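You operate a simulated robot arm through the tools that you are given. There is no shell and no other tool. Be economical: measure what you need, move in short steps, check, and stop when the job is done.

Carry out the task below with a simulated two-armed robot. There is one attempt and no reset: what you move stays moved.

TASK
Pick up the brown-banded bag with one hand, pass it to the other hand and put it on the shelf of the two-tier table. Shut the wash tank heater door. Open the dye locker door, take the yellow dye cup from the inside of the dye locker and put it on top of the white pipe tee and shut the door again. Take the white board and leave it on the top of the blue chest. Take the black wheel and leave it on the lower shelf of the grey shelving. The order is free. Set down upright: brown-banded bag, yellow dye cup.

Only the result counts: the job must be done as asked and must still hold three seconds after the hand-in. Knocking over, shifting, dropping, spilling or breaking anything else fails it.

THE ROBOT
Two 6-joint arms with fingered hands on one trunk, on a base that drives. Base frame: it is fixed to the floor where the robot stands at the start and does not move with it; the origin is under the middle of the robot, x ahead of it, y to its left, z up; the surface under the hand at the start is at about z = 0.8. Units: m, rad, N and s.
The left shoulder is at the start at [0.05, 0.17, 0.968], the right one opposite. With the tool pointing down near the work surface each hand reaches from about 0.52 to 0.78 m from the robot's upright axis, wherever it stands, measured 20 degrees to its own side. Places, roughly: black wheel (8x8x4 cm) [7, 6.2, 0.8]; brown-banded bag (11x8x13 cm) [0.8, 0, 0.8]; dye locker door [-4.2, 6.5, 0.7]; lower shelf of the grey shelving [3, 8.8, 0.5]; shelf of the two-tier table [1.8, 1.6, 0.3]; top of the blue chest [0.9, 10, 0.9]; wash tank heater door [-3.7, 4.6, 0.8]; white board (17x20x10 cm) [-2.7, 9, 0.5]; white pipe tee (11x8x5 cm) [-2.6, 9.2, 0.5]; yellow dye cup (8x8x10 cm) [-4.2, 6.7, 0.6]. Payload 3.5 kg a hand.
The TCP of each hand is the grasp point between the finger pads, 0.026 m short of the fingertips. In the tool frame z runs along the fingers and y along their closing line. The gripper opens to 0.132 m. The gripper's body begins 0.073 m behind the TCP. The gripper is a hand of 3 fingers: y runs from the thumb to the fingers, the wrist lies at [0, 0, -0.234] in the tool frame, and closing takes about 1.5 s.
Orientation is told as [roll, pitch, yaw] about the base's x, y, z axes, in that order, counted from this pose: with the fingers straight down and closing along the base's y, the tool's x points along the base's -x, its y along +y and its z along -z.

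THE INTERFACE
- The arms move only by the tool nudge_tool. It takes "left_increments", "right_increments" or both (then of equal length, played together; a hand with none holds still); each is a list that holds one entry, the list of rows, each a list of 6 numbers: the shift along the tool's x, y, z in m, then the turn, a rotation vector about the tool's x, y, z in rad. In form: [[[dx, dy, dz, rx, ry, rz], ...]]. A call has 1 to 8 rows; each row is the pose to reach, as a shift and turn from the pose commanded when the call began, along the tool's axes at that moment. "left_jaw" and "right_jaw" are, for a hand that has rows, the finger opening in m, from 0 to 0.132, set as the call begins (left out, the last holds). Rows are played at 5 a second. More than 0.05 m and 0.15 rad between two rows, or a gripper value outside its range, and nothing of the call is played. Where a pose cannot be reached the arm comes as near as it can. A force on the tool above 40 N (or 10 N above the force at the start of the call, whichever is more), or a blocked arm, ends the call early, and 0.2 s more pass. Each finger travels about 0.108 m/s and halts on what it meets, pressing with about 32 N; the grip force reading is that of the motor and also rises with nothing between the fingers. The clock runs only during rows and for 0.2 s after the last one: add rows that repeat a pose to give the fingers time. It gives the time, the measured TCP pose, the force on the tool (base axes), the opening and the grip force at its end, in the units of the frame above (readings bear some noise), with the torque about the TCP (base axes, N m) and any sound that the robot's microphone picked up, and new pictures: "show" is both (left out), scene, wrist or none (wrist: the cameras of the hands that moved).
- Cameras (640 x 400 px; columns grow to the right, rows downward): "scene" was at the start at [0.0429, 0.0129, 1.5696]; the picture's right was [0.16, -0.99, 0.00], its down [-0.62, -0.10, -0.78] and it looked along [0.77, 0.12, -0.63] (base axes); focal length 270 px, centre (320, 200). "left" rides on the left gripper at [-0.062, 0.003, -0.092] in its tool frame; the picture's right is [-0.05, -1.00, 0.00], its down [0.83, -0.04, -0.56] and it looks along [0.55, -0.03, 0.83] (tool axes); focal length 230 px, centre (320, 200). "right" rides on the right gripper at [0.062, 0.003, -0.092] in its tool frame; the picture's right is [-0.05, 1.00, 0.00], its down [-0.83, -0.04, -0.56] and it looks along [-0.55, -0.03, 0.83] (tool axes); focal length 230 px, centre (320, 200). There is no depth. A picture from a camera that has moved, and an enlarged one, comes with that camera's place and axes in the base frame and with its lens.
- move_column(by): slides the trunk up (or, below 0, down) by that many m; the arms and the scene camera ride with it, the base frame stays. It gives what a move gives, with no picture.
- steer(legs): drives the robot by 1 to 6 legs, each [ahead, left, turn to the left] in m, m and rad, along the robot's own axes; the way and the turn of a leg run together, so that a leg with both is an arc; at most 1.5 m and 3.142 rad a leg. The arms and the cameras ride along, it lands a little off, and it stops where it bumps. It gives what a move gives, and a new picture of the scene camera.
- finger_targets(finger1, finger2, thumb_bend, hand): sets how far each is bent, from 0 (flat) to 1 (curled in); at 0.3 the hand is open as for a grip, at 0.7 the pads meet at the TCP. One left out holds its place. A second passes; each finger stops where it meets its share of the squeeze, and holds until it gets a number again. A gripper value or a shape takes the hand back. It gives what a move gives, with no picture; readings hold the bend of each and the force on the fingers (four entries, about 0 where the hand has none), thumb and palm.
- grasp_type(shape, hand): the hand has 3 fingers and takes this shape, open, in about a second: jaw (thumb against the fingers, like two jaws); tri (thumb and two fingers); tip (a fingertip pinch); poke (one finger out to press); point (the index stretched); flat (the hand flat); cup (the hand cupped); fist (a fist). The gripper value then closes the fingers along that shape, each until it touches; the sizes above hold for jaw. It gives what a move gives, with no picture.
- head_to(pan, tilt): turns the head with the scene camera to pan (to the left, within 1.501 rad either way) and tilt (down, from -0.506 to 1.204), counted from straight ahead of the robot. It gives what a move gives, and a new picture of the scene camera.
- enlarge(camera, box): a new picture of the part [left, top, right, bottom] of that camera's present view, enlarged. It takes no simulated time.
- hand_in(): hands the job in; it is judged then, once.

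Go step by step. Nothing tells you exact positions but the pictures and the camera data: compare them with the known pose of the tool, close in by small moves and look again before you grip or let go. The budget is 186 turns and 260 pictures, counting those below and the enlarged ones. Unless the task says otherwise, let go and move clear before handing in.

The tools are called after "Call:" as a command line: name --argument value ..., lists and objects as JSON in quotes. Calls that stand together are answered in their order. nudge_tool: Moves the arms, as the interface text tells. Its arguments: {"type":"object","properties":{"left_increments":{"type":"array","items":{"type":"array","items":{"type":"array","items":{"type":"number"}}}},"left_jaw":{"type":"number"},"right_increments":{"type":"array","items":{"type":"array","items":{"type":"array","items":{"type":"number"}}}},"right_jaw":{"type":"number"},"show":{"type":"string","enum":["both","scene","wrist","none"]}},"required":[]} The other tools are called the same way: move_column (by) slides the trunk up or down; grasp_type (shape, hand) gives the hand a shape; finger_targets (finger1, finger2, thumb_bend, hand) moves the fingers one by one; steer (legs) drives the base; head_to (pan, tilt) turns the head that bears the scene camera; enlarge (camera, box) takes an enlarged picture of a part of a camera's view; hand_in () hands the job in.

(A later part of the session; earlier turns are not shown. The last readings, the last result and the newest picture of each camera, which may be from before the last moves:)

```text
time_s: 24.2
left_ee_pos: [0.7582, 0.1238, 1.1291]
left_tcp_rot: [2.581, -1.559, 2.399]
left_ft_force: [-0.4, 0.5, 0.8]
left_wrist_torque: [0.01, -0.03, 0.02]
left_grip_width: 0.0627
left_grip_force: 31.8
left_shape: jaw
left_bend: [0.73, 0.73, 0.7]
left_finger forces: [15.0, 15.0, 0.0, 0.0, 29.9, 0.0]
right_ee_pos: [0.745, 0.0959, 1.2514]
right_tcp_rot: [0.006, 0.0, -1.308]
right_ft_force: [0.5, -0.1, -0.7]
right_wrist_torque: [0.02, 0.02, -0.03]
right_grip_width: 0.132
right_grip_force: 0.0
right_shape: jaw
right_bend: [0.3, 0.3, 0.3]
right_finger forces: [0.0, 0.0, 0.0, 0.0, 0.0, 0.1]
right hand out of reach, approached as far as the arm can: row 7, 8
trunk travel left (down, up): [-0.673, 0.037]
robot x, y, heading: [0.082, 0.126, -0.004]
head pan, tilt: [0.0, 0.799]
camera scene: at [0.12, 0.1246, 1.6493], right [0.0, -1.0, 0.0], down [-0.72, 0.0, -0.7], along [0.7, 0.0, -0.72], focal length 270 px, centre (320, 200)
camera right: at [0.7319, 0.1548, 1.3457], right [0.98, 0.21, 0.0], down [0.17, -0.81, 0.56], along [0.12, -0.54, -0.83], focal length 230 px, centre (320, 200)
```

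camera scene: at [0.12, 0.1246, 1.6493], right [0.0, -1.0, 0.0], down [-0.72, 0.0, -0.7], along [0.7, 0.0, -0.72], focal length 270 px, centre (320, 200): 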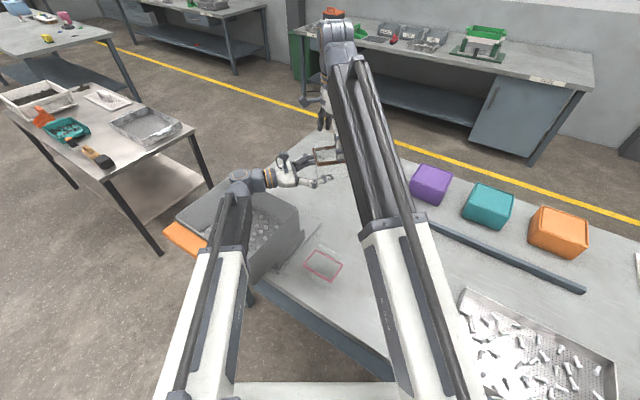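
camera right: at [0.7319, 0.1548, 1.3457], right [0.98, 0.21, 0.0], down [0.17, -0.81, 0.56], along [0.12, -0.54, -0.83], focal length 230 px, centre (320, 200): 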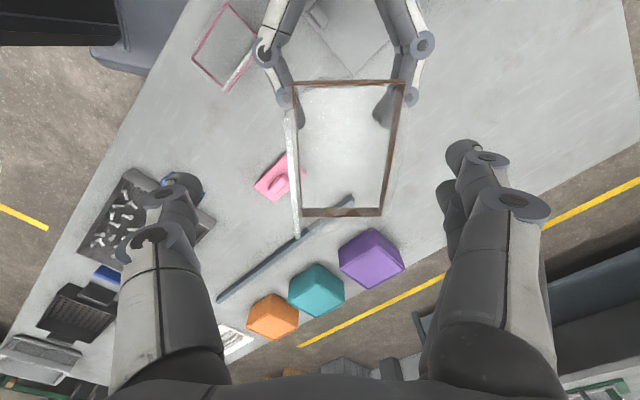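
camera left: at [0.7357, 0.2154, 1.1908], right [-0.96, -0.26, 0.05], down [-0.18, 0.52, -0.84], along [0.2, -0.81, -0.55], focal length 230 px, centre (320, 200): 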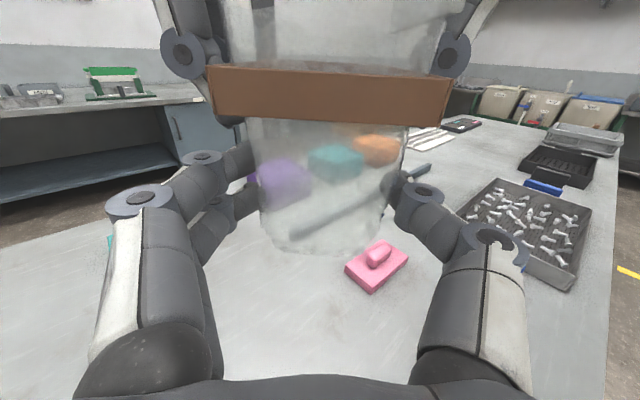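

The right hand is open but not fully above the flap, so I withdraw the left hand (with the bag) along its own axis, out from between the open right fingers.

Call:
nudge_tool --left_increments '[[[0, 0, -0.03, 0, 0, 0], [0, 0, -0.06, 0, 0, 0], [0, 0, -0.09, 0, 0, 0], [0, 0, -0.12, 0, 0, 0], [0, 0, -0.15, 0, 0, 0], [0, 0, -0.15, 0, 0, 0]]]'

```text
time_s: 25.6
left_ee_pos: [0.7182, 0.2677, 1.129]
left_tcp_rot: [2.565, -1.559, 2.413]
left_ft_force: [-0.5, 0.5, -0.3]
left_wrist_torque: [0.01, 0.01, 0.02]
left_grip_width: 0.0626
left_grip_force: 32.0
left_shape: jaw
left_bend: [0.73, 0.73, 0.7]
left_finger forces: [14.9, 14.8, 0.1, 0.1, 29.6, 0.0]
right_ee_pos: [0.7443, 0.0958, 1.2541]
right_tcp_rot: [0.003, 0.0, -1.306]
right_ft_force: [-0.5, 0.1, 0.3]
right_wrist_torque: [0.02, 0.01, 0.03]
right_grip_width: 0.1318
right_grip_force: 0.0
right_shape: jaw
right_bend: [0.3, 0.3, 0.3]
right_finger forces: [0.1, 0.0, 0.0, 0.1, 0.0, 0.1]
trunk travel left (down, up): [-0.673, 0.037]
robot x, y, heading: [0.081, 0.1232, -0.002]
head pan, tilt: [0.0, 0.799]
camera scene: at [0.1196, 0.1245, 1.6493], right [0.0, -1.0, 0.0], down [-0.72, 0.0, -0.7], along [0.7, 0.0, -0.72], focal length 270 px, centre (320, 200)
camera left: at [0.6954, 0.3605, 1.1893], right [-0.96, -0.26, 0.05], down [-0.18, 0.52, -0.84], along [0.2, -0.81, -0.55], focal length 230 px, centre (320, 200)
```

scene: 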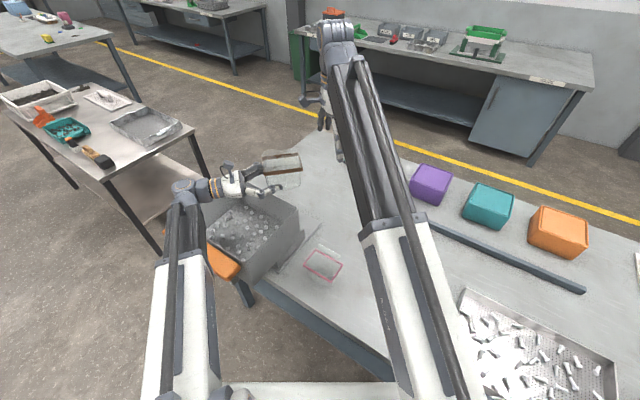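
left: 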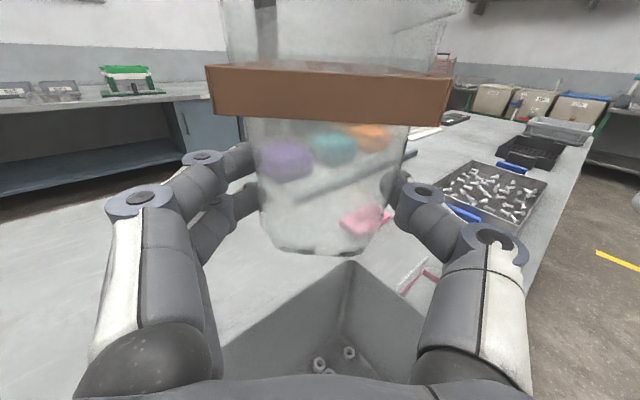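

The handover worked. Now I back away from the work table and drive along the aisle to the two-tier table. It stands in line with this one, its aisle side spanning about (1.15, 1.23) to (1.9, 2.3).

Call:
steer --legs '[[-0.42, 0.27, 0], [0.54, 0.84, 0]]'

Call:
head_to --pan 0.3 --tilt 0.6

```text
time_s: 33.3
left_ee_pos: [0.8382, 1.3734, 1.1289]
left_tcp_rot: [2.59, -1.56, 2.392]
left_ft_force: [0.3, -1.2, 0.5]
left_wrist_torque: [0.02, -0.02, 0.01]
left_grip_width: 0.0624
left_grip_force: 32.0
left_shape: jaw
left_bend: [0.73, 0.73, 0.7]
left_finger forces: [14.9, 14.8, 0.0, 0.0, 29.8, 0.1]
right_ee_pos: [0.865, 1.1993, 1.2525]
right_tcp_rot: [0.004, 0.001, -1.308]
right_ft_force: [0.5, 0.5, -0.1]
right_wrist_torque: [0.01, 0.02, -0.03]
right_grip_width: 0.1318
right_grip_force: 0.0
right_shape: jaw
right_bend: [0.3, 0.3, 0.3]
right_finger forces: [0.1, 0.1, 0.1, 0.0, 0.1, 0.1]
trunk travel left (down, up): [-0.673, 0.037]
robot x, y, heading: [0.1994, 1.2289, 0.0]
head pan, tilt: [0.0, 0.799]
camera scene: at [0.2395, 1.2289, 1.6493], right [0.0, -1.0, 0.0], down [-0.72, 0.0, -0.7], along [0.7, 0.0, -0.72], focal length 270 px, centre (320, 200)
```

scene: 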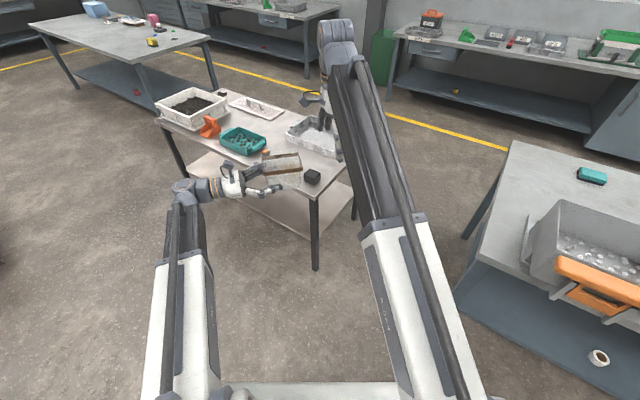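

```text
time_s: 34.1
left_ee_pos: [0.8387, 1.3732, 1.1294]
left_tcp_rot: [2.572, -1.56, 2.409]
left_ft_force: [0.0, -0.3, -0.4]
left_wrist_torque: [0.0, -0.03, 0.01]
left_grip_width: 0.0625
left_grip_force: 32.0
left_shape: jaw
left_bend: [0.73, 0.73, 0.7]
left_finger forces: [14.9, 14.8, 0.1, 0.0, 29.7, 0.0]
right_ee_pos: [0.8656, 1.1997, 1.2538]
right_tcp_rot: [0.003, 0.0, -1.306]
right_ft_force: [-0.8, -0.6, 0.1]
right_wrist_torque: [0.0, -0.02, 0.01]
right_grip_width: 0.1321
right_grip_force: 0.1
right_shape: jaw
right_bend: [0.3, 0.3, 0.3]
right_finger forces: [0.0, 0.0, 0.0, 0.0, 0.0, 0.1]
trunk travel left (down, up): [-0.673, 0.037]
robot x, y, heading: [0.198, 1.2283, 0.001]
head pan, tilt: [0.3, 0.6]
camera scene: at [0.243, 1.2546, 1.6661], right [0.3, -0.96, 0.0], down [-0.54, -0.17, -0.82], along [0.79, 0.24, -0.57], focal length 270 px, centre (320, 200)
```

scene: 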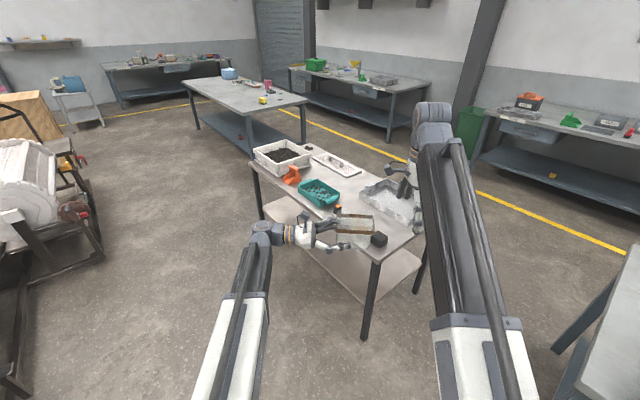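

The two-tier table's shelf is clearly visible, its aisle edge at about 0.32 along the table normal and z≈0.3. I drive level with it and turn to face it.

Call:
steer --legs '[[0.49, 0.765, 0], [0, 0, -0.571]]'

Call:
nudge_tool --left_increments '[[[0, 0.02, 0.0, -0.148, 0, 0], [0, 0.04, 0.0, -0.296, 0, 0], [0, 0.06, 0.0, -0.444, 0, 0], [0, 0.08, 0.0, -0.592, 0, 0], [0, 0.1, -0.02, -0.74, 0, 0], [0, 0.13, -0.03, -0.888, 0, 0], [0, 0.15, -0.03, -1.036, 0, 0], [0, 0.17, -0.03, -1.184, 0, 0]]]' --show "scene"

```text
time_s: 40.4
left_ee_pos: [1.2987, 1.7708, 1.1287]
left_tcp_rot: [2.563, -1.559, 1.851]
left_ft_force: [-0.6, 0.0, 0.5]
left_wrist_torque: [0.02, 0.0, 0.0]
left_grip_width: 0.0625
left_grip_force: 32.5
left_shape: jaw
left_bend: [0.73, 0.73, 0.7]
left_finger forces: [14.5, 14.6, 0.1, 0.2, 29.3, 0.1]
right_ee_pos: [1.2287, 1.6103, 1.253]
right_tcp_rot: [0.002, -0.001, -1.874]
right_ft_force: [0.2, -0.7, 0.3]
right_wrist_torque: [0.01, 0.04, -0.01]
right_grip_width: 0.1319
right_grip_force: 0.0
right_shape: jaw
right_bend: [0.3, 0.3, 0.3]
right_finger forces: [0.0, 0.0, 0.1, 0.1, 0.0, 0.0]
trunk travel left (down, up): [-0.673, 0.037]
robot x, y, heading: [0.6859, 1.9902, -0.572]
head pan, tilt: [0.3, 0.6]
camera scene: at [0.7343, 1.9888, 1.6662], right [-0.26, -0.97, 0.0], down [-0.55, 0.15, -0.83], along [0.8, -0.22, -0.56], focal length 270 px, centre (320, 200)
```

scene: 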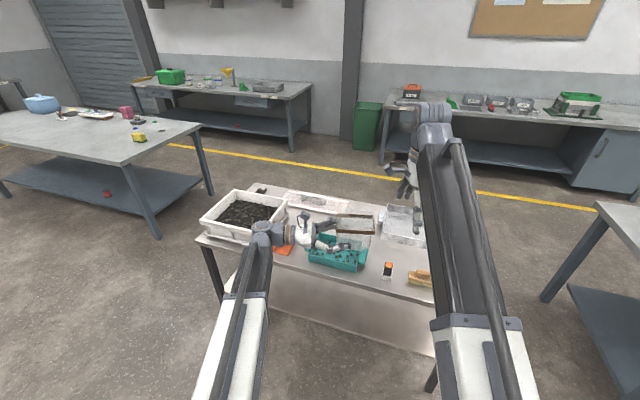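

```text
time_s: 42.2
left_ee_pos: [1.472, 1.7495, 1.1285]
left_tcp_rot: [-2.524, -1.561, 1.843]
left_ft_force: [-0.1, -0.6, -1.0]
left_wrist_torque: [0.03, 0.01, -0.05]
left_grip_width: 0.0622
left_grip_force: 32.0
left_shape: jaw
left_bend: [0.73, 0.73, 0.7]
left_finger forces: [14.8, 14.6, 0.1, 0.0, 29.3, 0.0]
right_ee_pos: [1.2292, 1.6107, 1.2525]
right_tcp_rot: [0.005, -0.002, -1.873]
right_ft_force: [0.0, -0.5, -0.6]
right_wrist_torque: [0.01, 0.0, 0.01]
right_grip_width: 0.1321
right_grip_force: 0.1
right_shape: jaw
right_bend: [0.3, 0.3, 0.3]
right_finger forces: [0.0, 0.0, 0.0, 0.0, 0.0, 0.0]
trunk travel left (down, up): [-0.673, 0.037]
robot x, y, heading: [0.6841, 1.9961, -0.562]
head pan, tilt: [0.3, 0.6]
camera scene: at [0.7344, 1.9887, 1.6661], right [-0.26, -0.97, 0.0], down [-0.55, 0.15, -0.82], along [0.8, -0.22, -0.57], focal length 270 px, centre (320, 200)
```

scene: 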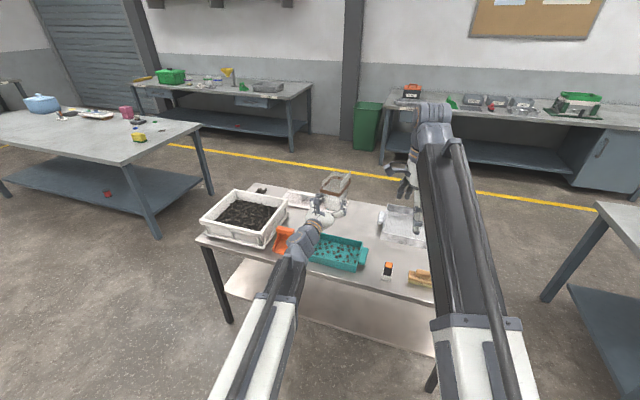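

I straighten the left hand, back off 0.2 m so the bag clears the table edge, and then lower the trunk.

Call:
nudge_tool --left_increments '[[[0, 0, 0, -0.06, 0, 0], [0, 0, 0, -0.125, 0, 0]]]' --show "none"

Call:
steer --legs '[[-0.2, 0, 0]]'

Call:
move_column --by -0.6

Call:
enlarge --camera "left" --box '[0, 0, 640, 400]'

Call:
head_to --pan 0.2 --tilt 0.5

```text
time_s: 42.8
left_ee_pos: [1.471, 1.7502, 1.1293]
left_tcp_rot: [-2.291, -1.559, 1.735]
left_ft_force: [0.0, -0.4, 0.6]
left_wrist_torque: [0.02, -0.03, 0.0]
left_grip_width: 0.0623
left_grip_force: 32.1
left_shape: jaw
left_bend: [0.73, 0.73, 0.7]
left_finger forces: [14.5, 14.6, 0.0, 0.1, 29.2, 0.0]
right_ee_pos: [1.2297, 1.6094, 1.2533]
right_tcp_rot: [0.003, 0.0, -1.873]
right_ft_force: [0.0, 0.0, 0.8]
right_wrist_torque: [-0.01, 0.0, 0.0]
right_grip_width: 0.1321
right_grip_force: 0.1
right_shape: jaw
right_bend: [0.3, 0.3, 0.3]
right_finger forces: [0.1, 0.0, 0.0, 0.1, 0.0, 0.0]
trunk travel left (down, up): [-0.673, 0.037]
robot x, y, heading: [0.681, 1.9942, -0.564]
head pan, tilt: [0.3, 0.6]
```

```text
time_s: 44.4
left_ee_pos: [1.3008, 1.8585, 1.1301]
left_tcp_rot: [-2.427, -1.557, 1.872]
left_ft_force: [0.0, -0.5, -0.2]
left_wrist_torque: [0.02, 0.0, 0.04]
left_grip_width: 0.0624
left_grip_force: 32.2
left_shape: jaw
left_bend: [0.73, 0.73, 0.7]
left_finger forces: [14.5, 14.6, 0.1, 0.0, 29.2, 0.1]
right_ee_pos: [1.0591, 1.7185, 1.2532]
right_tcp_rot: [0.006, 0.001, -1.873]
right_ft_force: [-1.0, 0.0, 0.1]
right_wrist_torque: [-0.04, -0.01, -0.03]
right_grip_width: 0.1318
right_grip_force: 0.1
right_shape: jaw
right_bend: [0.3, 0.3, 0.3]
right_finger forces: [0.0, 0.0, 0.1, 0.0, 0.0, 0.0]
trunk travel left (down, up): [-0.673, 0.037]
robot x, y, heading: [0.5144, 2.0961, -0.563]
head pan, tilt: [0.3, 0.6]
camera scene: at [0.5633, 2.0974, 1.6662], right [-0.26, -0.97, 0.0], down [-0.54, 0.15, -0.83], along [0.8, -0.22, -0.56], focal length 270 px, centre (320, 200)
```

scene: 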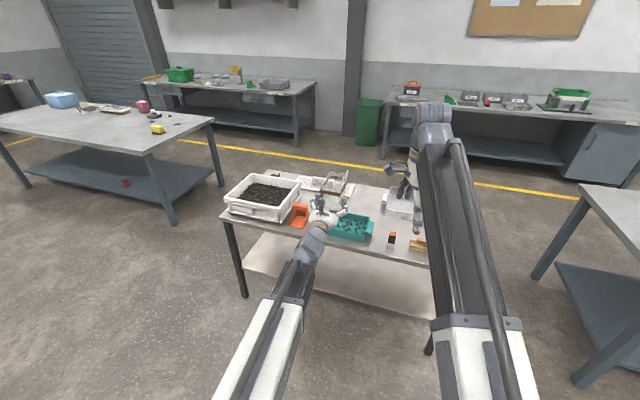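

```text
refused: -0.6 is not a number from -0.4 to 0.4
```

```text
1.00 times, centred on (320, 200) of left (not enlarged: the box is as wide or as high as the picture)
camera zoom: at [1.223, 1.912, 1.1908], right [-0.53, -0.85, 0.06], down [-0.49, 0.25, -0.84], along [0.69, -0.47, -0.55], focal length 230 px, centre (320, 200)
```

zoom: 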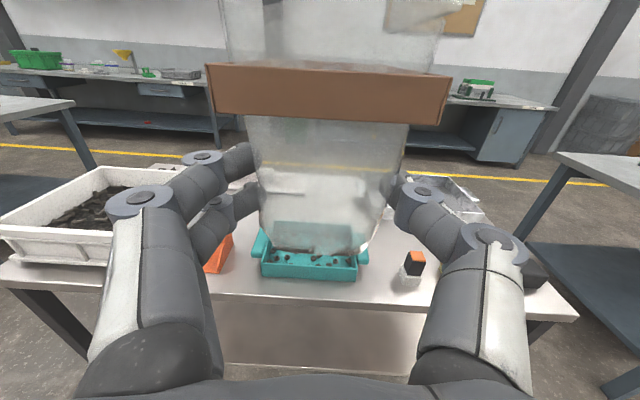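

```text
time_s: 45.1
left_ee_pos: [1.3011, 1.8574, 1.1291]
left_tcp_rot: [-2.378, -1.559, 1.819]
left_ft_force: [0.7, 0.4, 0.7]
left_wrist_torque: [0.02, 0.02, 0.0]
left_grip_width: 0.0628
left_grip_force: 32.1
left_shape: jaw
left_bend: [0.73, 0.73, 0.7]
left_finger forces: [14.6, 14.7, 0.0, 0.0, 29.2, 0.0]
right_ee_pos: [1.0595, 1.7179, 1.2544]
right_tcp_rot: [0.003, -0.001, -1.872]
right_ft_force: [-1.1, -0.4, -0.8]
right_wrist_torque: [-0.02, 0.01, 0.0]
right_grip_width: 0.1319
right_grip_force: 0.0
right_shape: jaw
right_bend: [0.3, 0.3, 0.3]
right_finger forces: [0.0, 0.0, 0.0, 0.0, 0.0, 0.1]
trunk travel left (down, up): [-0.673, 0.037]
robot x, y, heading: [0.5162, 2.0999, -0.566]
head pan, tilt: [0.201, 0.499]
camera scene: at [0.5641, 2.0875, 1.6752], right [-0.36, -0.93, 0.0], down [-0.45, 0.17, -0.88], along [0.82, -0.31, -0.48], focal length 270 px, centre (320, 200)
```

scene: 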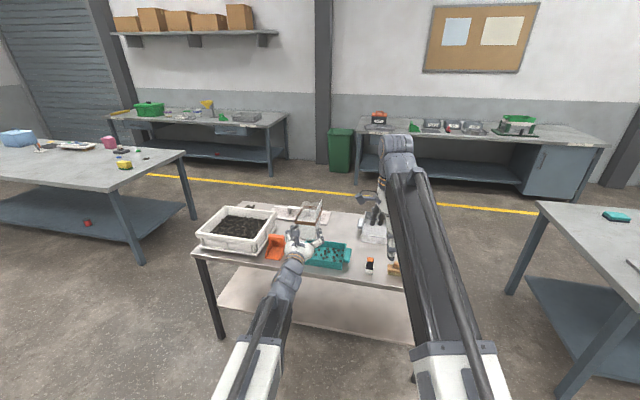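

The bag stands 8 cm clear of the table edge. I lower in two steps.

Call:
move_column --by -0.4

Call:
move_column --by -0.23

Call:
enlarge --camera "left" --box '[0, 0, 640, 400]'

Call:
head_to --pan 0.2 --tilt 0.5

```text
time_s: 48.9
left_ee_pos: [1.3013, 1.8578, 0.7293]
left_tcp_rot: [-2.377, -1.559, 1.818]
left_ft_force: [0.4, -0.1, 0.2]
left_wrist_torque: [0.01, 0.02, 0.01]
left_grip_width: 0.0625
left_grip_force: 32.2
left_shape: jaw
left_bend: [0.73, 0.73, 0.7]
left_finger forces: [14.6, 14.5, 0.0, 0.0, 29.2, 0.0]
right_ee_pos: [1.0585, 1.7185, 0.8531]
right_tcp_rot: [0.004, 0.001, -1.872]
right_ft_force: [-0.4, -1.1, 0.5]
right_wrist_torque: [-0.02, -0.02, 0.02]
right_grip_width: 0.1318
right_grip_force: 0.1
right_shape: jaw
right_bend: [0.3, 0.3, 0.3]
right_finger forces: [0.0, 0.0, 0.0, 0.1, 0.0, 0.1]
trunk travel left (down, up): [-0.273, 0.437]
robot x, y, heading: [0.5177, 2.1002, -0.564]
head pan, tilt: [0.201, 0.499]
```

```text
time_s: 51.3
left_ee_pos: [1.3007, 1.8578, 0.4995]
left_tcp_rot: [-2.375, -1.559, 1.818]
left_ft_force: [0.1, 0.9, -0.1]
left_wrist_torque: [0.0, -0.01, 0.01]
left_grip_width: 0.0625
left_grip_force: 31.6
left_shape: jaw
left_bend: [0.73, 0.73, 0.7]
left_finger forces: [14.6, 14.5, 0.0, 0.0, 29.2, 0.0]
right_ee_pos: [1.0598, 1.7185, 0.6232]
right_tcp_rot: [0.003, 0.0, -1.873]
right_ft_force: [0.1, -0.4, -0.8]
right_wrist_torque: [-0.01, -0.03, 0.01]
right_grip_width: 0.1319
right_grip_force: 0.1
right_shape: jaw
right_bend: [0.3, 0.3, 0.3]
right_finger forces: [0.1, 0.1, 0.0, 0.0, 0.1, 0.0]
trunk travel left (down, up): [-0.043, 0.667]
robot x, y, heading: [0.5148, 2.0995, -0.569]
head pan, tilt: [0.201, 0.499]
```

```text
1.00 times, centred on (320, 200) of left (not enlarged: the box is as wide or as high as the picture)
camera zoom: at [1.2237, 1.9115, 0.5602], right [-0.53, -0.85, 0.06], down [-0.49, 0.25, -0.83], along [0.69, -0.47, -0.55], focal length 230 px, centre (320, 200)
```

zoom: 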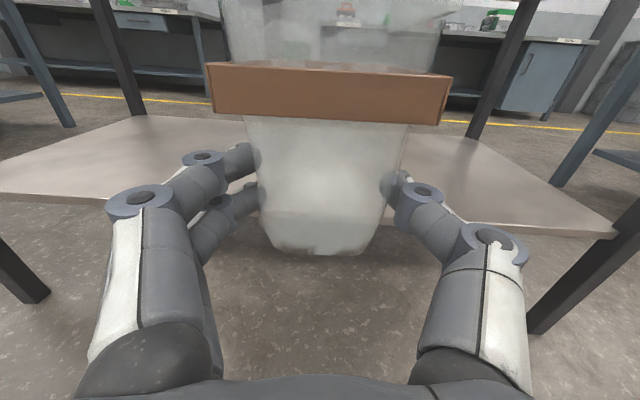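

```text
time_s: 51.9
left_ee_pos: [1.3011, 1.858, 0.4989]
left_tcp_rot: [-2.376, -1.559, 1.815]
left_ft_force: [0.1, -0.1, -0.5]
left_wrist_torque: [0.04, 0.01, -0.01]
left_grip_width: 0.0623
left_grip_force: 31.7
left_shape: jaw
left_bend: [0.73, 0.73, 0.7]
left_finger forces: [14.6, 14.6, 0.1, 0.1, 29.2, 0.1]
right_ee_pos: [1.0599, 1.7182, 0.6222]
right_tcp_rot: [0.004, 0.0, -1.872]
right_ft_force: [0.7, 0.3, -1.2]
right_wrist_torque: [0.02, -0.02, 0.02]
right_grip_width: 0.132
right_grip_force: 0.0
right_shape: jaw
right_bend: [0.3, 0.3, 0.3]
right_finger forces: [0.1, 0.0, 0.0, 0.1, 0.1, 0.0]
trunk travel left (down, up): [-0.043, 0.667]
robot x, y, heading: [0.5153, 2.1025, -0.567]
head pan, tilt: [0.201, 0.499]
camera scene: at [0.5642, 2.0874, 1.0452], right [-0.36, -0.93, 0.0], down [-0.45, 0.17, -0.88], along [0.82, -0.31, -0.48], focal length 270 px, centre (320, 200)
```

scene: 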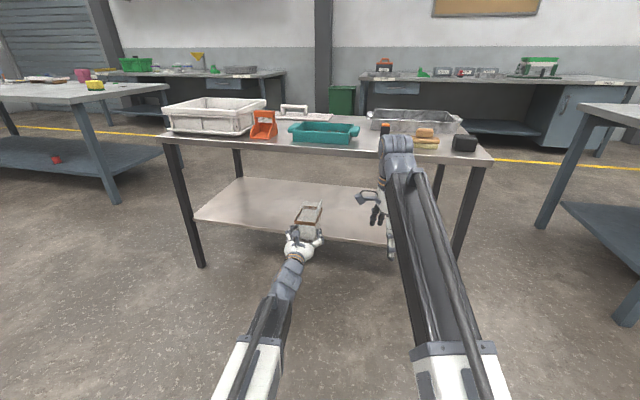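

The shelf lies at z≈0.32 with its edge at n≈0.31. I first tuck the right hand back to its own side so it can't hit the table top, then drive in 0.2 m.

Call:
nudge_tool --right_increments '[[[-0.033, -0.03, 0, 0, 0, -0.148], [-0.066, -0.06, 0, 0, 0, -0.296], [-0.1, -0.09, 0, 0, 0, -0.444], [-0.133, -0.12, 0, 0, 0, -0.592], [-0.167, -0.149, 0, 0, 0, -0.74]]]' --show "none"

Call:
steer --legs '[[0.2, 0, 0]]'

Call:
enlarge --camera "left" --box '[0, 0, 640, 400]'

```text
time_s: 53.1
left_ee_pos: [1.3014, 1.8585, 0.4995]
left_tcp_rot: [-2.368, -1.559, 1.808]
left_ft_force: [-0.3, -0.1, 0.0]
left_wrist_torque: [0.0, -0.01, 0.0]
left_grip_width: 0.0627
left_grip_force: 32.3
left_shape: jaw
left_bend: [0.73, 0.73, 0.7]
left_finger forces: [14.6, 14.6, 0.0, 0.0, 29.2, 0.1]
right_ee_pos: [0.8806, 1.5916, 0.5889]
right_tcp_rot: [0.01, -0.021, -1.13]
right_ft_force: [0.2, 0.2, 0.1]
right_wrist_torque: [0.02, 0.01, 0.0]
right_grip_width: 0.1319
right_grip_force: 0.0
right_shape: jaw
right_bend: [0.3, 0.3, 0.3]
right_finger forces: [0.0, 0.1, 0.0, 0.1, 0.0, 0.0]
right hand out of reach, approached as far as the arm can: row 1, 2, 3, 4, 5
trunk travel left (down, up): [-0.043, 0.667]
robot x, y, heading: [0.5144, 2.1013, -0.566]
head pan, tilt: [0.201, 0.499]
```

```text
time_s: 54.7
left_ee_pos: [1.4709, 1.753, 0.5]
left_tcp_rot: [-2.377, -1.559, 1.82]
left_ft_force: [-0.3, -0.6, -0.4]
left_wrist_torque: [0.0, 0.01, 0.02]
left_grip_width: 0.0624
left_grip_force: 31.6
left_shape: jaw
left_bend: [0.73, 0.73, 0.7]
left_finger forces: [14.6, 14.6, 0.1, 0.1, 29.2, 0.0]
right_ee_pos: [1.0521, 1.484, 0.5892]
right_tcp_rot: [0.01, -0.022, -1.129]
right_ft_force: [0.0, -0.2, 0.2]
right_wrist_torque: [0.01, 0.0, -0.01]
right_grip_width: 0.1315
right_grip_force: 0.1
right_shape: jaw
right_bend: [0.3, 0.3, 0.3]
right_finger forces: [0.0, 0.0, 0.0, 0.0, 0.0, 0.1]
trunk travel left (down, up): [-0.043, 0.667]
robot x, y, heading: [0.6808, 1.9931, -0.566]
head pan, tilt: [0.201, 0.499]
camera scene: at [0.7339, 1.98, 1.0452], right [-0.35, -0.93, 0.0], down [-0.45, 0.17, -0.88], along [0.82, -0.31, -0.48], focal length 270 px, centre (320, 200)
```

scene: 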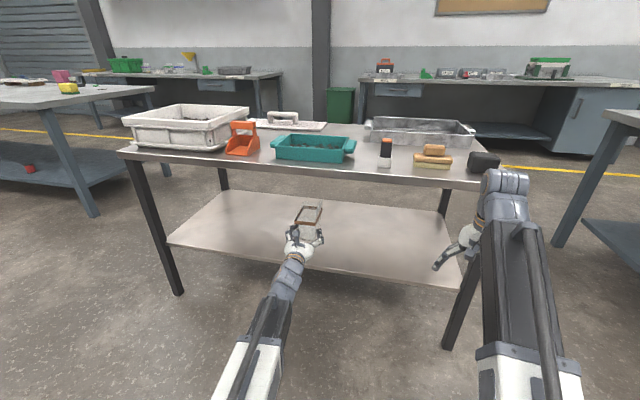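

```text
1.00 times, centred on (320, 200) of left (not enlarged: the box is as wide or as high as the picture)
camera zoom: at [1.3939, 1.8053, 0.5601], right [-0.53, -0.85, 0.06], down [-0.49, 0.25, -0.83], along [0.69, -0.47, -0.55], focal length 230 px, centre (320, 200)
```

zoom: 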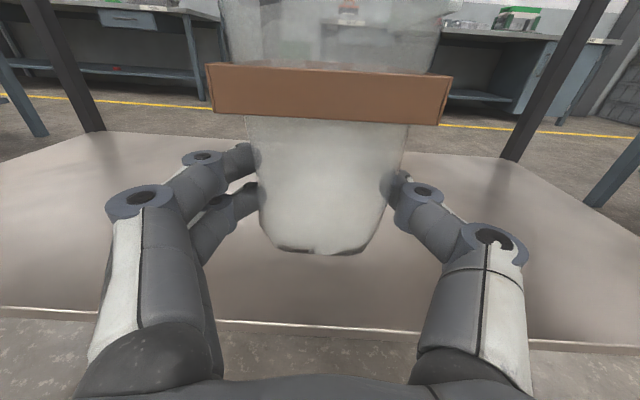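

From two views the shelf works out at z≈0.315 with its edge at n≈0.33. I reach in 9.6 cm and lower until the bag hovers about 1.5 cm above the shelf.

Call:
nudge_tool --left_increments '[[[0.02, 0, 0.03, 0, 0, 0], [0.04, 0, 0.06, 0, 0, 0], [0.07, 0, 0.09, 0, 0, 0], [0.105, 0, 0.097, 0, 0, 0], [0.138, 0, 0.097, 0, 0, 0], [0.138, 0, 0.097, 0, 0, 0]]]'

Call:
enlarge --camera "scene" --box '[220, 180, 380, 280]'

```text
time_s: 56.1
left_ee_pos: [1.5566, 1.7015, 0.363]
left_tcp_rot: [-2.211, -1.561, 1.645]
left_ft_force: [0.4, 1.2, -0.1]
left_wrist_torque: [-0.02, 0.02, 0.01]
left_grip_width: 0.0624
left_grip_force: 32.0
left_shape: jaw
left_bend: [0.73, 0.73, 0.7]
left_finger forces: [14.6, 14.6, 0.0, 0.0, 29.2, 0.0]
left hand out of reach, approached as far as the arm can: row 5, 6
right_ee_pos: [1.0513, 1.484, 0.5891]
right_tcp_rot: [0.011, -0.021, -1.132]
right_ft_force: [-0.7, 0.4, 0.7]
right_wrist_torque: [0.0, 0.01, 0.0]
right_grip_width: 0.1319
right_grip_force: 0.0
right_shape: jaw
right_bend: [0.3, 0.3, 0.3]
right_finger forces: [0.0, 0.1, 0.0, 0.0, 0.0, 0.1]
trunk travel left (down, up): [-0.043, 0.667]
robot x, y, heading: [0.6861, 1.991, -0.568]
head pan, tilt: [0.201, 0.499]
camera scene: at [0.7339, 1.98, 1.0452], right [-0.35, -0.93, 0.0], down [-0.45, 0.17, -0.88], along [0.82, -0.31, -0.48], focal length 270 px, centre (320, 200)
camera left: at [1.4802, 1.7572, 0.4236], right [-0.54, -0.84, 0.06], down [-0.49, 0.25, -0.83], along [0.69, -0.48, -0.55], focal length 230 px, centre (320, 200)
```

scene: 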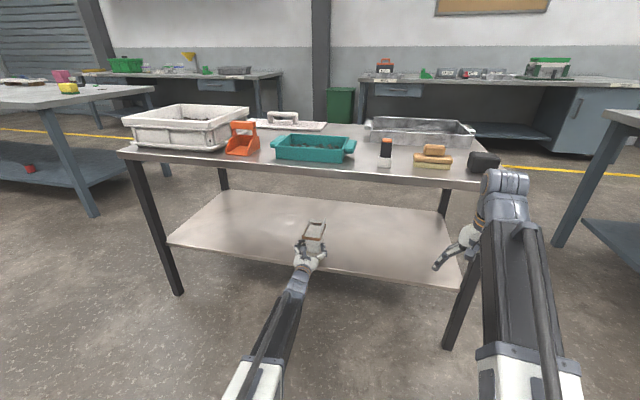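
left: 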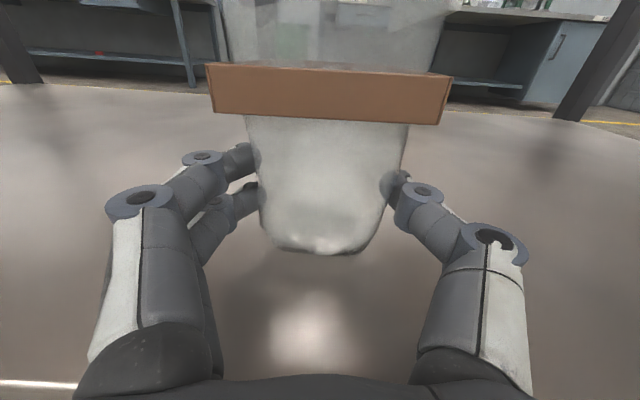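

```text
4.00 times, centred on (300, 230) of scene
camera zoom: at [0.7339, 1.98, 1.0452], right [-0.35, -0.93, 0.0], down [-0.45, 0.17, -0.88], along [0.82, -0.31, -0.48], focal length 1080 px, centre (400, 80)
```

zoom: 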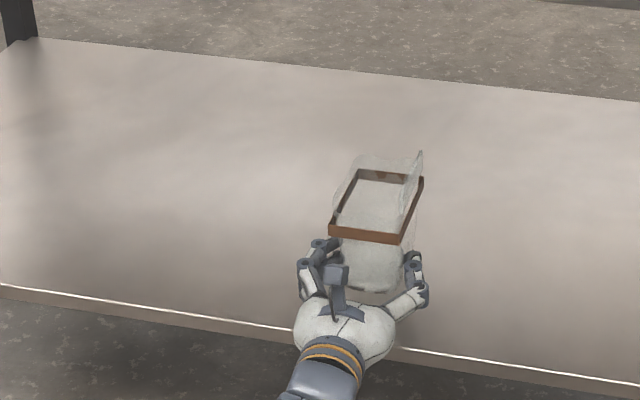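

The bag is over the shelf, about 1.8 cm up. I lower the last bit with the trunk in small steps and watch the force.

Call:
move_column --by -0.012

Call:
move_column --by -0.004

Call:
enlarge --camera "left" --box '[200, 150, 440, 300]'

```text
time_s: 56.7
left_ee_pos: [1.5571, 1.7023, 0.3509]
left_tcp_rot: [-2.189, -1.561, 1.621]
left_ft_force: [0.5, -0.1, 0.9]
left_wrist_torque: [0.04, 0.02, 0.0]
left_grip_width: 0.0623
left_grip_force: 32.4
left_shape: jaw
left_bend: [0.73, 0.73, 0.7]
left_finger forces: [14.7, 14.6, 0.1, 0.0, 29.2, 0.1]
right_ee_pos: [1.0511, 1.4833, 0.5767]
right_tcp_rot: [0.009, -0.021, -1.13]
right_ft_force: [-0.7, 0.2, -0.4]
right_wrist_torque: [0.0, 0.01, 0.01]
right_grip_width: 0.1321
right_grip_force: 0.1
right_shape: jaw
right_bend: [0.3, 0.3, 0.3]
right_finger forces: [0.0, 0.0, 0.1, 0.1, 0.0, 0.1]
trunk travel left (down, up): [-0.031, 0.679]
robot x, y, heading: [0.6828, 1.9885, -0.566]
head pan, tilt: [0.201, 0.499]
```

```text
time_s: 57.3
left_ee_pos: [1.5557, 1.7027, 0.349]
left_tcp_rot: [-2.409, -1.559, 1.839]
left_ft_force: [-0.3, -0.7, 6.1]
left_wrist_torque: [0.09, -0.21, 0.02]
left_grip_width: 0.0626
left_grip_force: 32.2
left_shape: jaw
left_bend: [0.73, 0.73, 0.7]
left_finger forces: [14.5, 14.6, 0.0, 0.0, 29.6, 0.0]
right_ee_pos: [1.0518, 1.4841, 0.5724]
right_tcp_rot: [0.012, -0.021, -1.132]
right_ft_force: [-0.3, -0.9, -0.2]
right_wrist_torque: [0.0, 0.04, -0.04]
right_grip_width: 0.132
right_grip_force: 0.0
right_shape: jaw
right_bend: [0.3, 0.3, 0.3]
right_finger forces: [0.0, 0.0, 0.1, 0.1, 0.1, 0.0]
trunk travel left (down, up): [-0.027, 0.683]
robot x, y, heading: [0.6814, 1.9898, -0.563]
head pan, tilt: [0.201, 0.499]
```

```text
2.67 times, centred on (320, 225) of left
camera zoom: at [1.48, 1.7572, 0.4093], right [-0.54, -0.84, 0.06], down [-0.49, 0.25, -0.83], along [0.69, -0.48, -0.55], focal length 614 px, centre (320, 133)
```

zoom: 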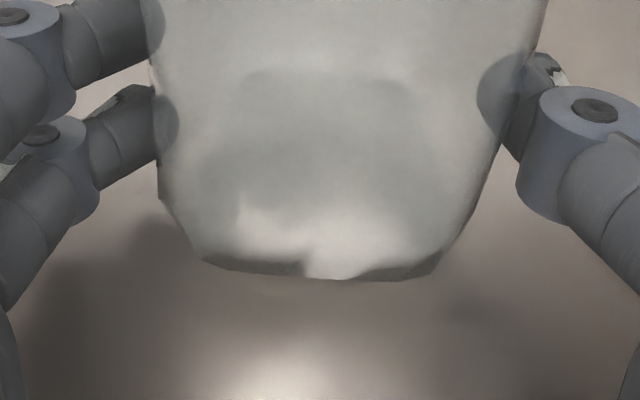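

The bag touches the shelf (6 N). I open the hand.

Call:
nudge_tool --left_increments '[[[0, 0, 0, 0, 0, 0], [0, 0, 0, 0, 0, 0], [0, 0, 0, 0, 0, 0], [0, 0, 0, 0, 0, 0], [0, 0, 0, 0, 0, 0], [0, 0, 0, 0, 0, 0]]]' --left_jaw 0.132 --show "wrist"

Call:
nudge_tool --left_increments '[[[0, 0, -0.03, 0, 0, 0], [0, 0, -0.06, 0, 0, 0], [0, 0, -0.1, 0, 0, 0], [0, 0, -0.1, 0, 0, 0]]]' --show "wrist"

```text
time_s: 58.7
left_ee_pos: [1.5561, 1.7032, 0.3472]
left_tcp_rot: [-2.197, -1.56, 1.631]
left_ft_force: [0.2, 0.4, 0.5]
left_wrist_torque: [-0.02, 0.0, 0.02]
left_grip_width: 0.1318
left_grip_force: 0.1
left_shape: jaw
left_bend: [0.3, 0.3, 0.3]
left_finger forces: [0.0, 0.1, 0.0, 0.1, 0.0, 0.1]
right_ee_pos: [1.051, 1.4847, 0.5721]
right_tcp_rot: [0.012, -0.021, -1.13]
right_ft_force: [0.6, 0.2, -0.3]
right_wrist_torque: [0.0, 0.01, 0.06]
right_grip_width: 0.1319
right_grip_force: 0.1
right_shape: jaw
right_bend: [0.3, 0.3, 0.3]
right_finger forces: [0.0, 0.0, 0.1, 0.1, 0.1, 0.1]
trunk travel left (down, up): [-0.027, 0.683]
robot x, y, heading: [0.6866, 1.9955, -0.562]
head pan, tilt: [0.201, 0.499]
camera left: at [1.4802, 1.7572, 0.4078], right [-0.54, -0.84, 0.06], down [-0.49, 0.25, -0.83], along [0.69, -0.48, -0.55], focal length 230 px, centre (320, 200)
```

left: 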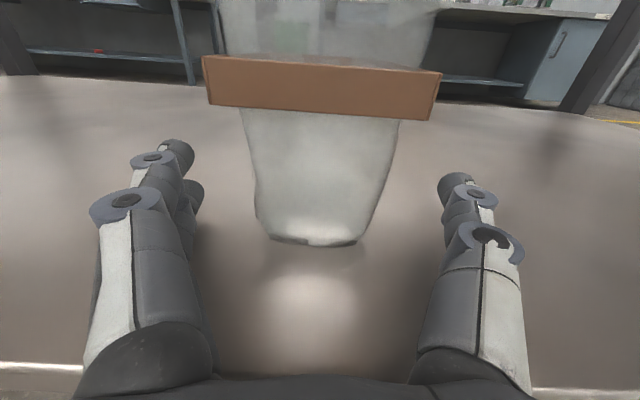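

```text
time_s: 59.7
left_ee_pos: [1.4723, 1.7571, 0.3462]
left_tcp_rot: [-2.198, -1.56, 1.629]
left_ft_force: [-0.8, 0.4, 0.2]
left_wrist_torque: [0.01, -0.02, -0.02]
left_grip_width: 0.1317
left_grip_force: 0.1
left_shape: jaw
left_bend: [0.3, 0.3, 0.3]
left_finger forces: [0.0, 0.0, 0.0, 0.1, 0.0, 0.1]
right_ee_pos: [1.0517, 1.4836, 0.5727]
right_tcp_rot: [0.01, -0.022, -1.132]
right_ft_force: [-0.9, -0.5, -0.4]
right_wrist_torque: [-0.02, 0.0, -0.03]
right_grip_width: 0.1321
right_grip_force: 0.0
right_shape: jaw
right_bend: [0.3, 0.3, 0.3]
right_finger forces: [0.0, 0.0, 0.1, 0.1, 0.0, 0.0]
trunk travel left (down, up): [-0.027, 0.683]
robot x, y, heading: [0.6862, 1.9952, -0.568]
head pan, tilt: [0.201, 0.499]
camera left: at [1.3954, 1.8107, 0.4073], right [-0.54, -0.84, 0.06], down [-0.49, 0.25, -0.83], along [0.69, -0.48, -0.55], focal length 230 px, centre (320, 200)
```

left: 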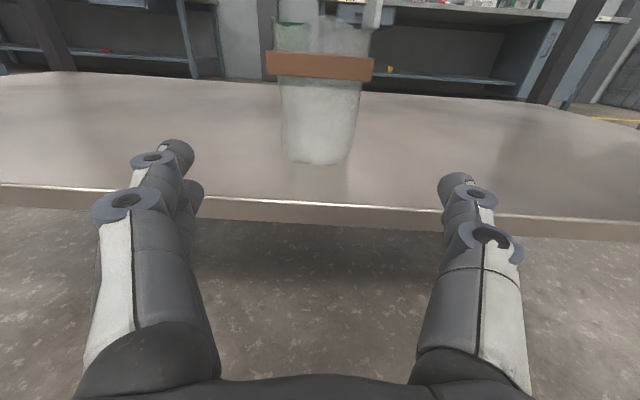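

The bag stands upright on the shelf, well inside the edge. I back off, raise the trunk, and look for the way to the wash tank and the dye locker.

Call:
steer --legs '[[-0.2, 0, 0]]'

Call:
move_column --by 0.4

Call:
move_column --by 0.17

Call:
head_to --pan 1.5 --tilt 0.3

```text
time_s: 61.3
left_ee_pos: [1.3024, 1.8613, 0.3462]
left_tcp_rot: [-2.196, -1.561, 1.626]
left_ft_force: [-0.3, -0.8, 0.6]
left_wrist_torque: [-0.01, 0.02, -0.01]
left_grip_width: 0.1315
left_grip_force: 0.0
left_shape: jaw
left_bend: [0.3, 0.3, 0.3]
left_finger forces: [0.0, 0.0, 0.0, 0.1, 0.0, 0.1]
right_ee_pos: [0.882, 1.5907, 0.5728]
right_tcp_rot: [0.011, -0.021, -1.133]
right_ft_force: [-0.1, 0.7, -0.2]
right_wrist_torque: [0.02, 0.0, 0.0]
right_grip_width: 0.1317
right_grip_force: 0.1
right_shape: jaw
right_bend: [0.3, 0.3, 0.3]
right_finger forces: [0.0, 0.0, 0.0, 0.1, 0.1, 0.1]
trunk travel left (down, up): [-0.027, 0.683]
robot x, y, heading: [0.515, 2.0982, -0.564]
head pan, tilt: [0.201, 0.499]
camera scene: at [0.5647, 2.087, 1.0292], right [-0.36, -0.93, 0.0], down [-0.45, 0.17, -0.88], along [0.82, -0.31, -0.48], focal length 270 px, centre (320, 200)
```

scene: 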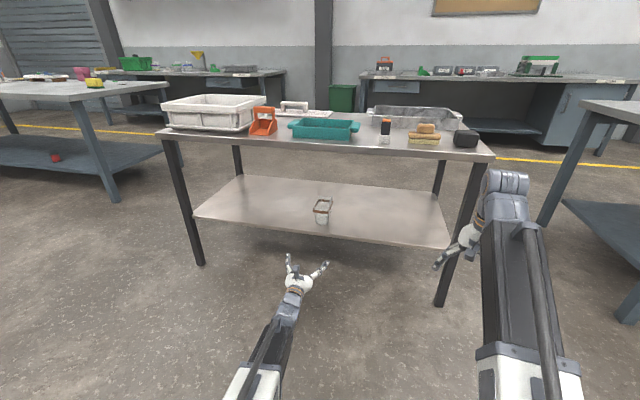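

```text
time_s: 65.1
left_ee_pos: [1.302, 1.8625, 0.747]
left_tcp_rot: [-2.191, -1.561, 1.623]
left_ft_force: [-0.2, 0.1, -0.1]
left_wrist_torque: [0.01, -0.04, -0.03]
left_grip_width: 0.1321
left_grip_force: 0.0
left_shape: jaw
left_bend: [0.3, 0.3, 0.3]
left_finger forces: [0.0, 0.1, 0.0, 0.0, 0.0, 0.0]
right_ee_pos: [0.8811, 1.5919, 0.9728]
right_tcp_rot: [0.011, -0.021, -1.134]
right_ft_force: [-0.1, 0.2, 0.0]
right_wrist_torque: [0.0, -0.01, 0.0]
right_grip_width: 0.132
right_grip_force: 0.0
right_shape: jaw
right_bend: [0.3, 0.3, 0.3]
right_finger forces: [0.1, 0.0, 0.0, 0.0, 0.1, 0.0]
trunk travel left (down, up): [-0.427, 0.283]
robot x, y, heading: [0.5199, 2.0985, -0.568]
head pan, tilt: [0.201, 0.499]
```

```text
time_s: 67.0
left_ee_pos: [1.3041, 1.8618, 0.9167]
left_tcp_rot: [-2.186, -1.559, 1.618]
left_ft_force: [0.2, 0.6, -0.2]
left_wrist_torque: [0.0, 0.02, 0.0]
left_grip_width: 0.1317
left_grip_force: 0.1
left_shape: jaw
left_bend: [0.3, 0.3, 0.3]
left_finger forces: [0.0, 0.0, 0.0, 0.0, 0.0, 0.0]
right_ee_pos: [0.8813, 1.5906, 1.1419]
right_tcp_rot: [0.01, -0.021, -1.131]
right_ft_force: [0.2, -0.3, 0.5]
right_wrist_torque: [0.01, 0.01, 0.0]
right_grip_width: 0.1319
right_grip_force: 0.1
right_shape: jaw
right_bend: [0.3, 0.3, 0.3]
right_finger forces: [0.0, 0.1, 0.0, 0.0, 0.0, 0.0]
trunk travel left (down, up): [-0.597, 0.113]
robot x, y, heading: [0.5148, 2.1002, -0.562]
head pan, tilt: [0.201, 0.499]
```

```text
time_s: 68.5
left_ee_pos: [1.3036, 1.8618, 0.9164]
left_tcp_rot: [-2.194, -1.561, 1.625]
left_ft_force: [0.8, -0.1, 0.0]
left_wrist_torque: [0.01, 0.0, -0.02]
left_grip_width: 0.1319
left_grip_force: 0.0
left_shape: jaw
left_bend: [0.3, 0.3, 0.3]
left_finger forces: [0.0, 0.0, 0.0, 0.1, 0.1, 0.0]
right_ee_pos: [0.881, 1.5915, 1.1441]
right_tcp_rot: [0.011, -0.022, -1.133]
right_ft_force: [0.1, -0.2, -0.3]
right_wrist_torque: [0.01, 0.03, -0.02]
right_grip_width: 0.1318
right_grip_force: 0.0
right_shape: jaw
right_bend: [0.3, 0.3, 0.3]
right_finger forces: [0.1, 0.0, 0.1, 0.0, 0.0, 0.1]
trunk travel left (down, up): [-0.597, 0.113]
robot x, y, heading: [0.5173, 2.1014, -0.567]
head pan, tilt: [1.499, 0.3]
camera scene: at [0.5353, 2.1944, 1.6176], right [0.8, -0.59, 0.0], down [-0.18, -0.24, -0.96], along [0.57, 0.77, -0.3], focal length 270 px, centre (320, 200)
```

scene: 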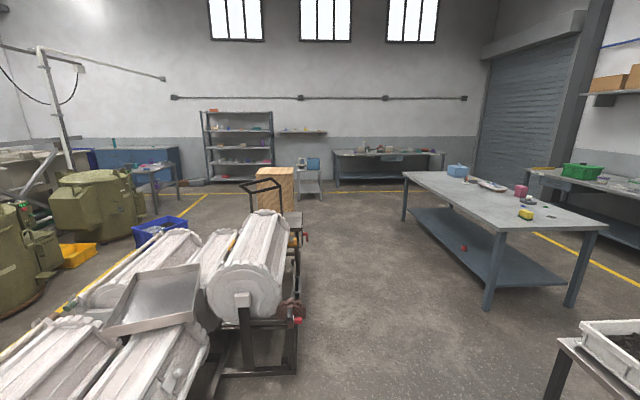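

The bag stands well on the shelf. A row of wash drums lies between me and the west side. I lift the left hand clear, turn to face along the aisle and look west.

Call:
nudge_tool --left_increments '[[[-0.05, 0, -0.02, 0, 0, 0], [-0.1, 0, -0.04, 0, 0, 0], [-0.15, 0, -0.06, 0, 0, 0], [-0.2, 0, -0.08, 0, 0, 0]]]' --show "none"

Call:
steer --legs '[[0.1, 0, 0], [0, 0, 1.57]]'

Call:
head_to --pan 1.4 --tilt 0.3

```text
refused: row 1 steps farther than a row can; nothing moved
```

```text
time_s: 73.5
left_ee_pos: [0.8218, 2.8379, 0.917]
left_tcp_rot: [-2.192, -1.561, -3.069]
left_ft_force: [-0.8, 0.5, -0.5]
left_wrist_torque: [-0.02, 0.02, -0.02]
left_grip_width: 0.1319
left_grip_force: 0.0
left_shape: jaw
left_bend: [0.3, 0.3, 0.3]
left_finger forces: [0.0, 0.1, 0.0, 0.1, 0.0, 0.1]
right_ee_pos: [1.1015, 2.42, 1.1422]
right_tcp_rot: [0.009, -0.02, 0.457]
right_ft_force: [-1.2, -0.3, -0.7]
right_wrist_torque: [-0.03, 0.01, 0.05]
right_grip_width: 0.132
right_grip_force: 0.0
right_shape: jaw
right_bend: [0.3, 0.3, 0.3]
right_finger forces: [0.0, 0.1, 0.0, 0.0, 0.0, 0.0]
trunk travel left (down, up): [-0.597, 0.113]
robot x, y, heading: [0.6049, 2.0452, 1.029]
head pan, tilt: [1.499, 0.3]
camera scene: at [0.501, 2.0645, 1.6176], right [0.58, 0.82, 0.0], down [0.24, -0.17, -0.96], along [-0.78, 0.55, -0.3], focal length 270 px, centre (320, 200)
```

scene: 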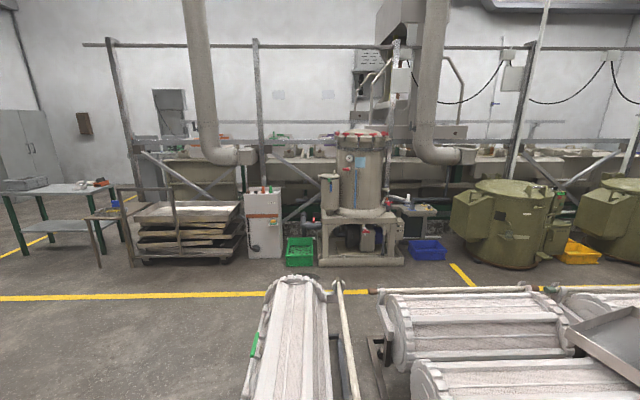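

```text
time_s: 74.2
left_ee_pos: [0.8224, 2.8374, 0.9167]
left_tcp_rot: [-2.201, -1.56, -3.061]
left_ft_force: [-0.3, -0.2, 0.3]
left_wrist_torque: [0.03, 0.01, 0.02]
left_grip_width: 0.1316
left_grip_force: 0.1
left_shape: jaw
left_bend: [0.3, 0.3, 0.3]
left_finger forces: [0.0, 0.0, 0.0, 0.0, 0.0, 0.1]
right_ee_pos: [1.1021, 2.4219, 1.1431]
right_tcp_rot: [0.011, -0.021, 0.456]
right_ft_force: [-0.3, -0.5, 0.5]
right_wrist_torque: [-0.02, -0.02, -0.01]
right_grip_width: 0.1322
right_grip_force: 0.1
right_shape: jaw
right_bend: [0.3, 0.3, 0.3]
right_finger forces: [0.0, 0.0, 0.1, 0.0, 0.1, 0.0]
trunk travel left (down, up): [-0.597, 0.113]
robot x, y, heading: [0.6011, 2.0464, 1.026]
head pan, tilt: [1.4, 0.3]
camera scene: at [0.5067, 2.0718, 1.6176], right [0.66, 0.75, 0.0], down [0.22, -0.19, -0.96], along [-0.72, 0.63, -0.3], focal length 270 px, centre (320, 200)
```

scene: 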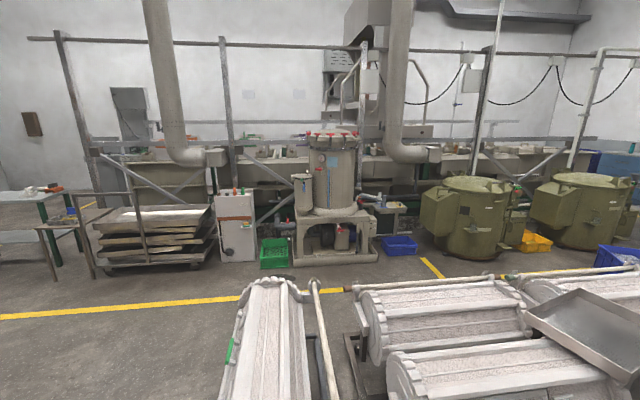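

The heater door should be behind the pipe rack in the long white tank line. I'll zoom there to find a way through.

Call:
enlarge --camera "scene" --box '[0, 90, 320, 290]'

Call:
enlarge --camera "scene" --box '[320, 90, 640, 290]'

```text
2.00 times, centred on (160, 190) of scene
camera zoom: at [0.5067, 2.0718, 1.6176], right [0.66, 0.75, 0.0], down [0.22, -0.19, -0.96], along [-0.72, 0.63, -0.3], focal length 540 px, centre (640, 220)
```

zoom: 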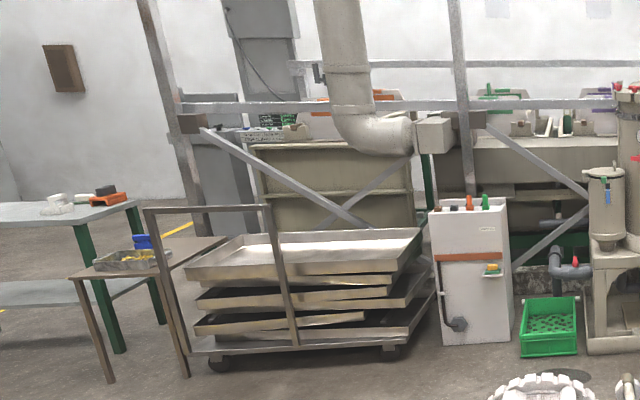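

```text
2.00 times, centred on (480, 190) of scene
camera zoom: at [0.5067, 2.0718, 1.6176], right [0.66, 0.75, 0.0], down [0.22, -0.19, -0.96], along [-0.72, 0.63, -0.3], focal length 540 px, centre (0, 220)
```

zoom: 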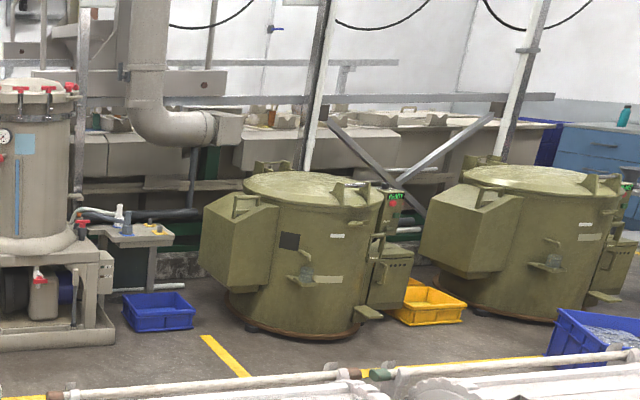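

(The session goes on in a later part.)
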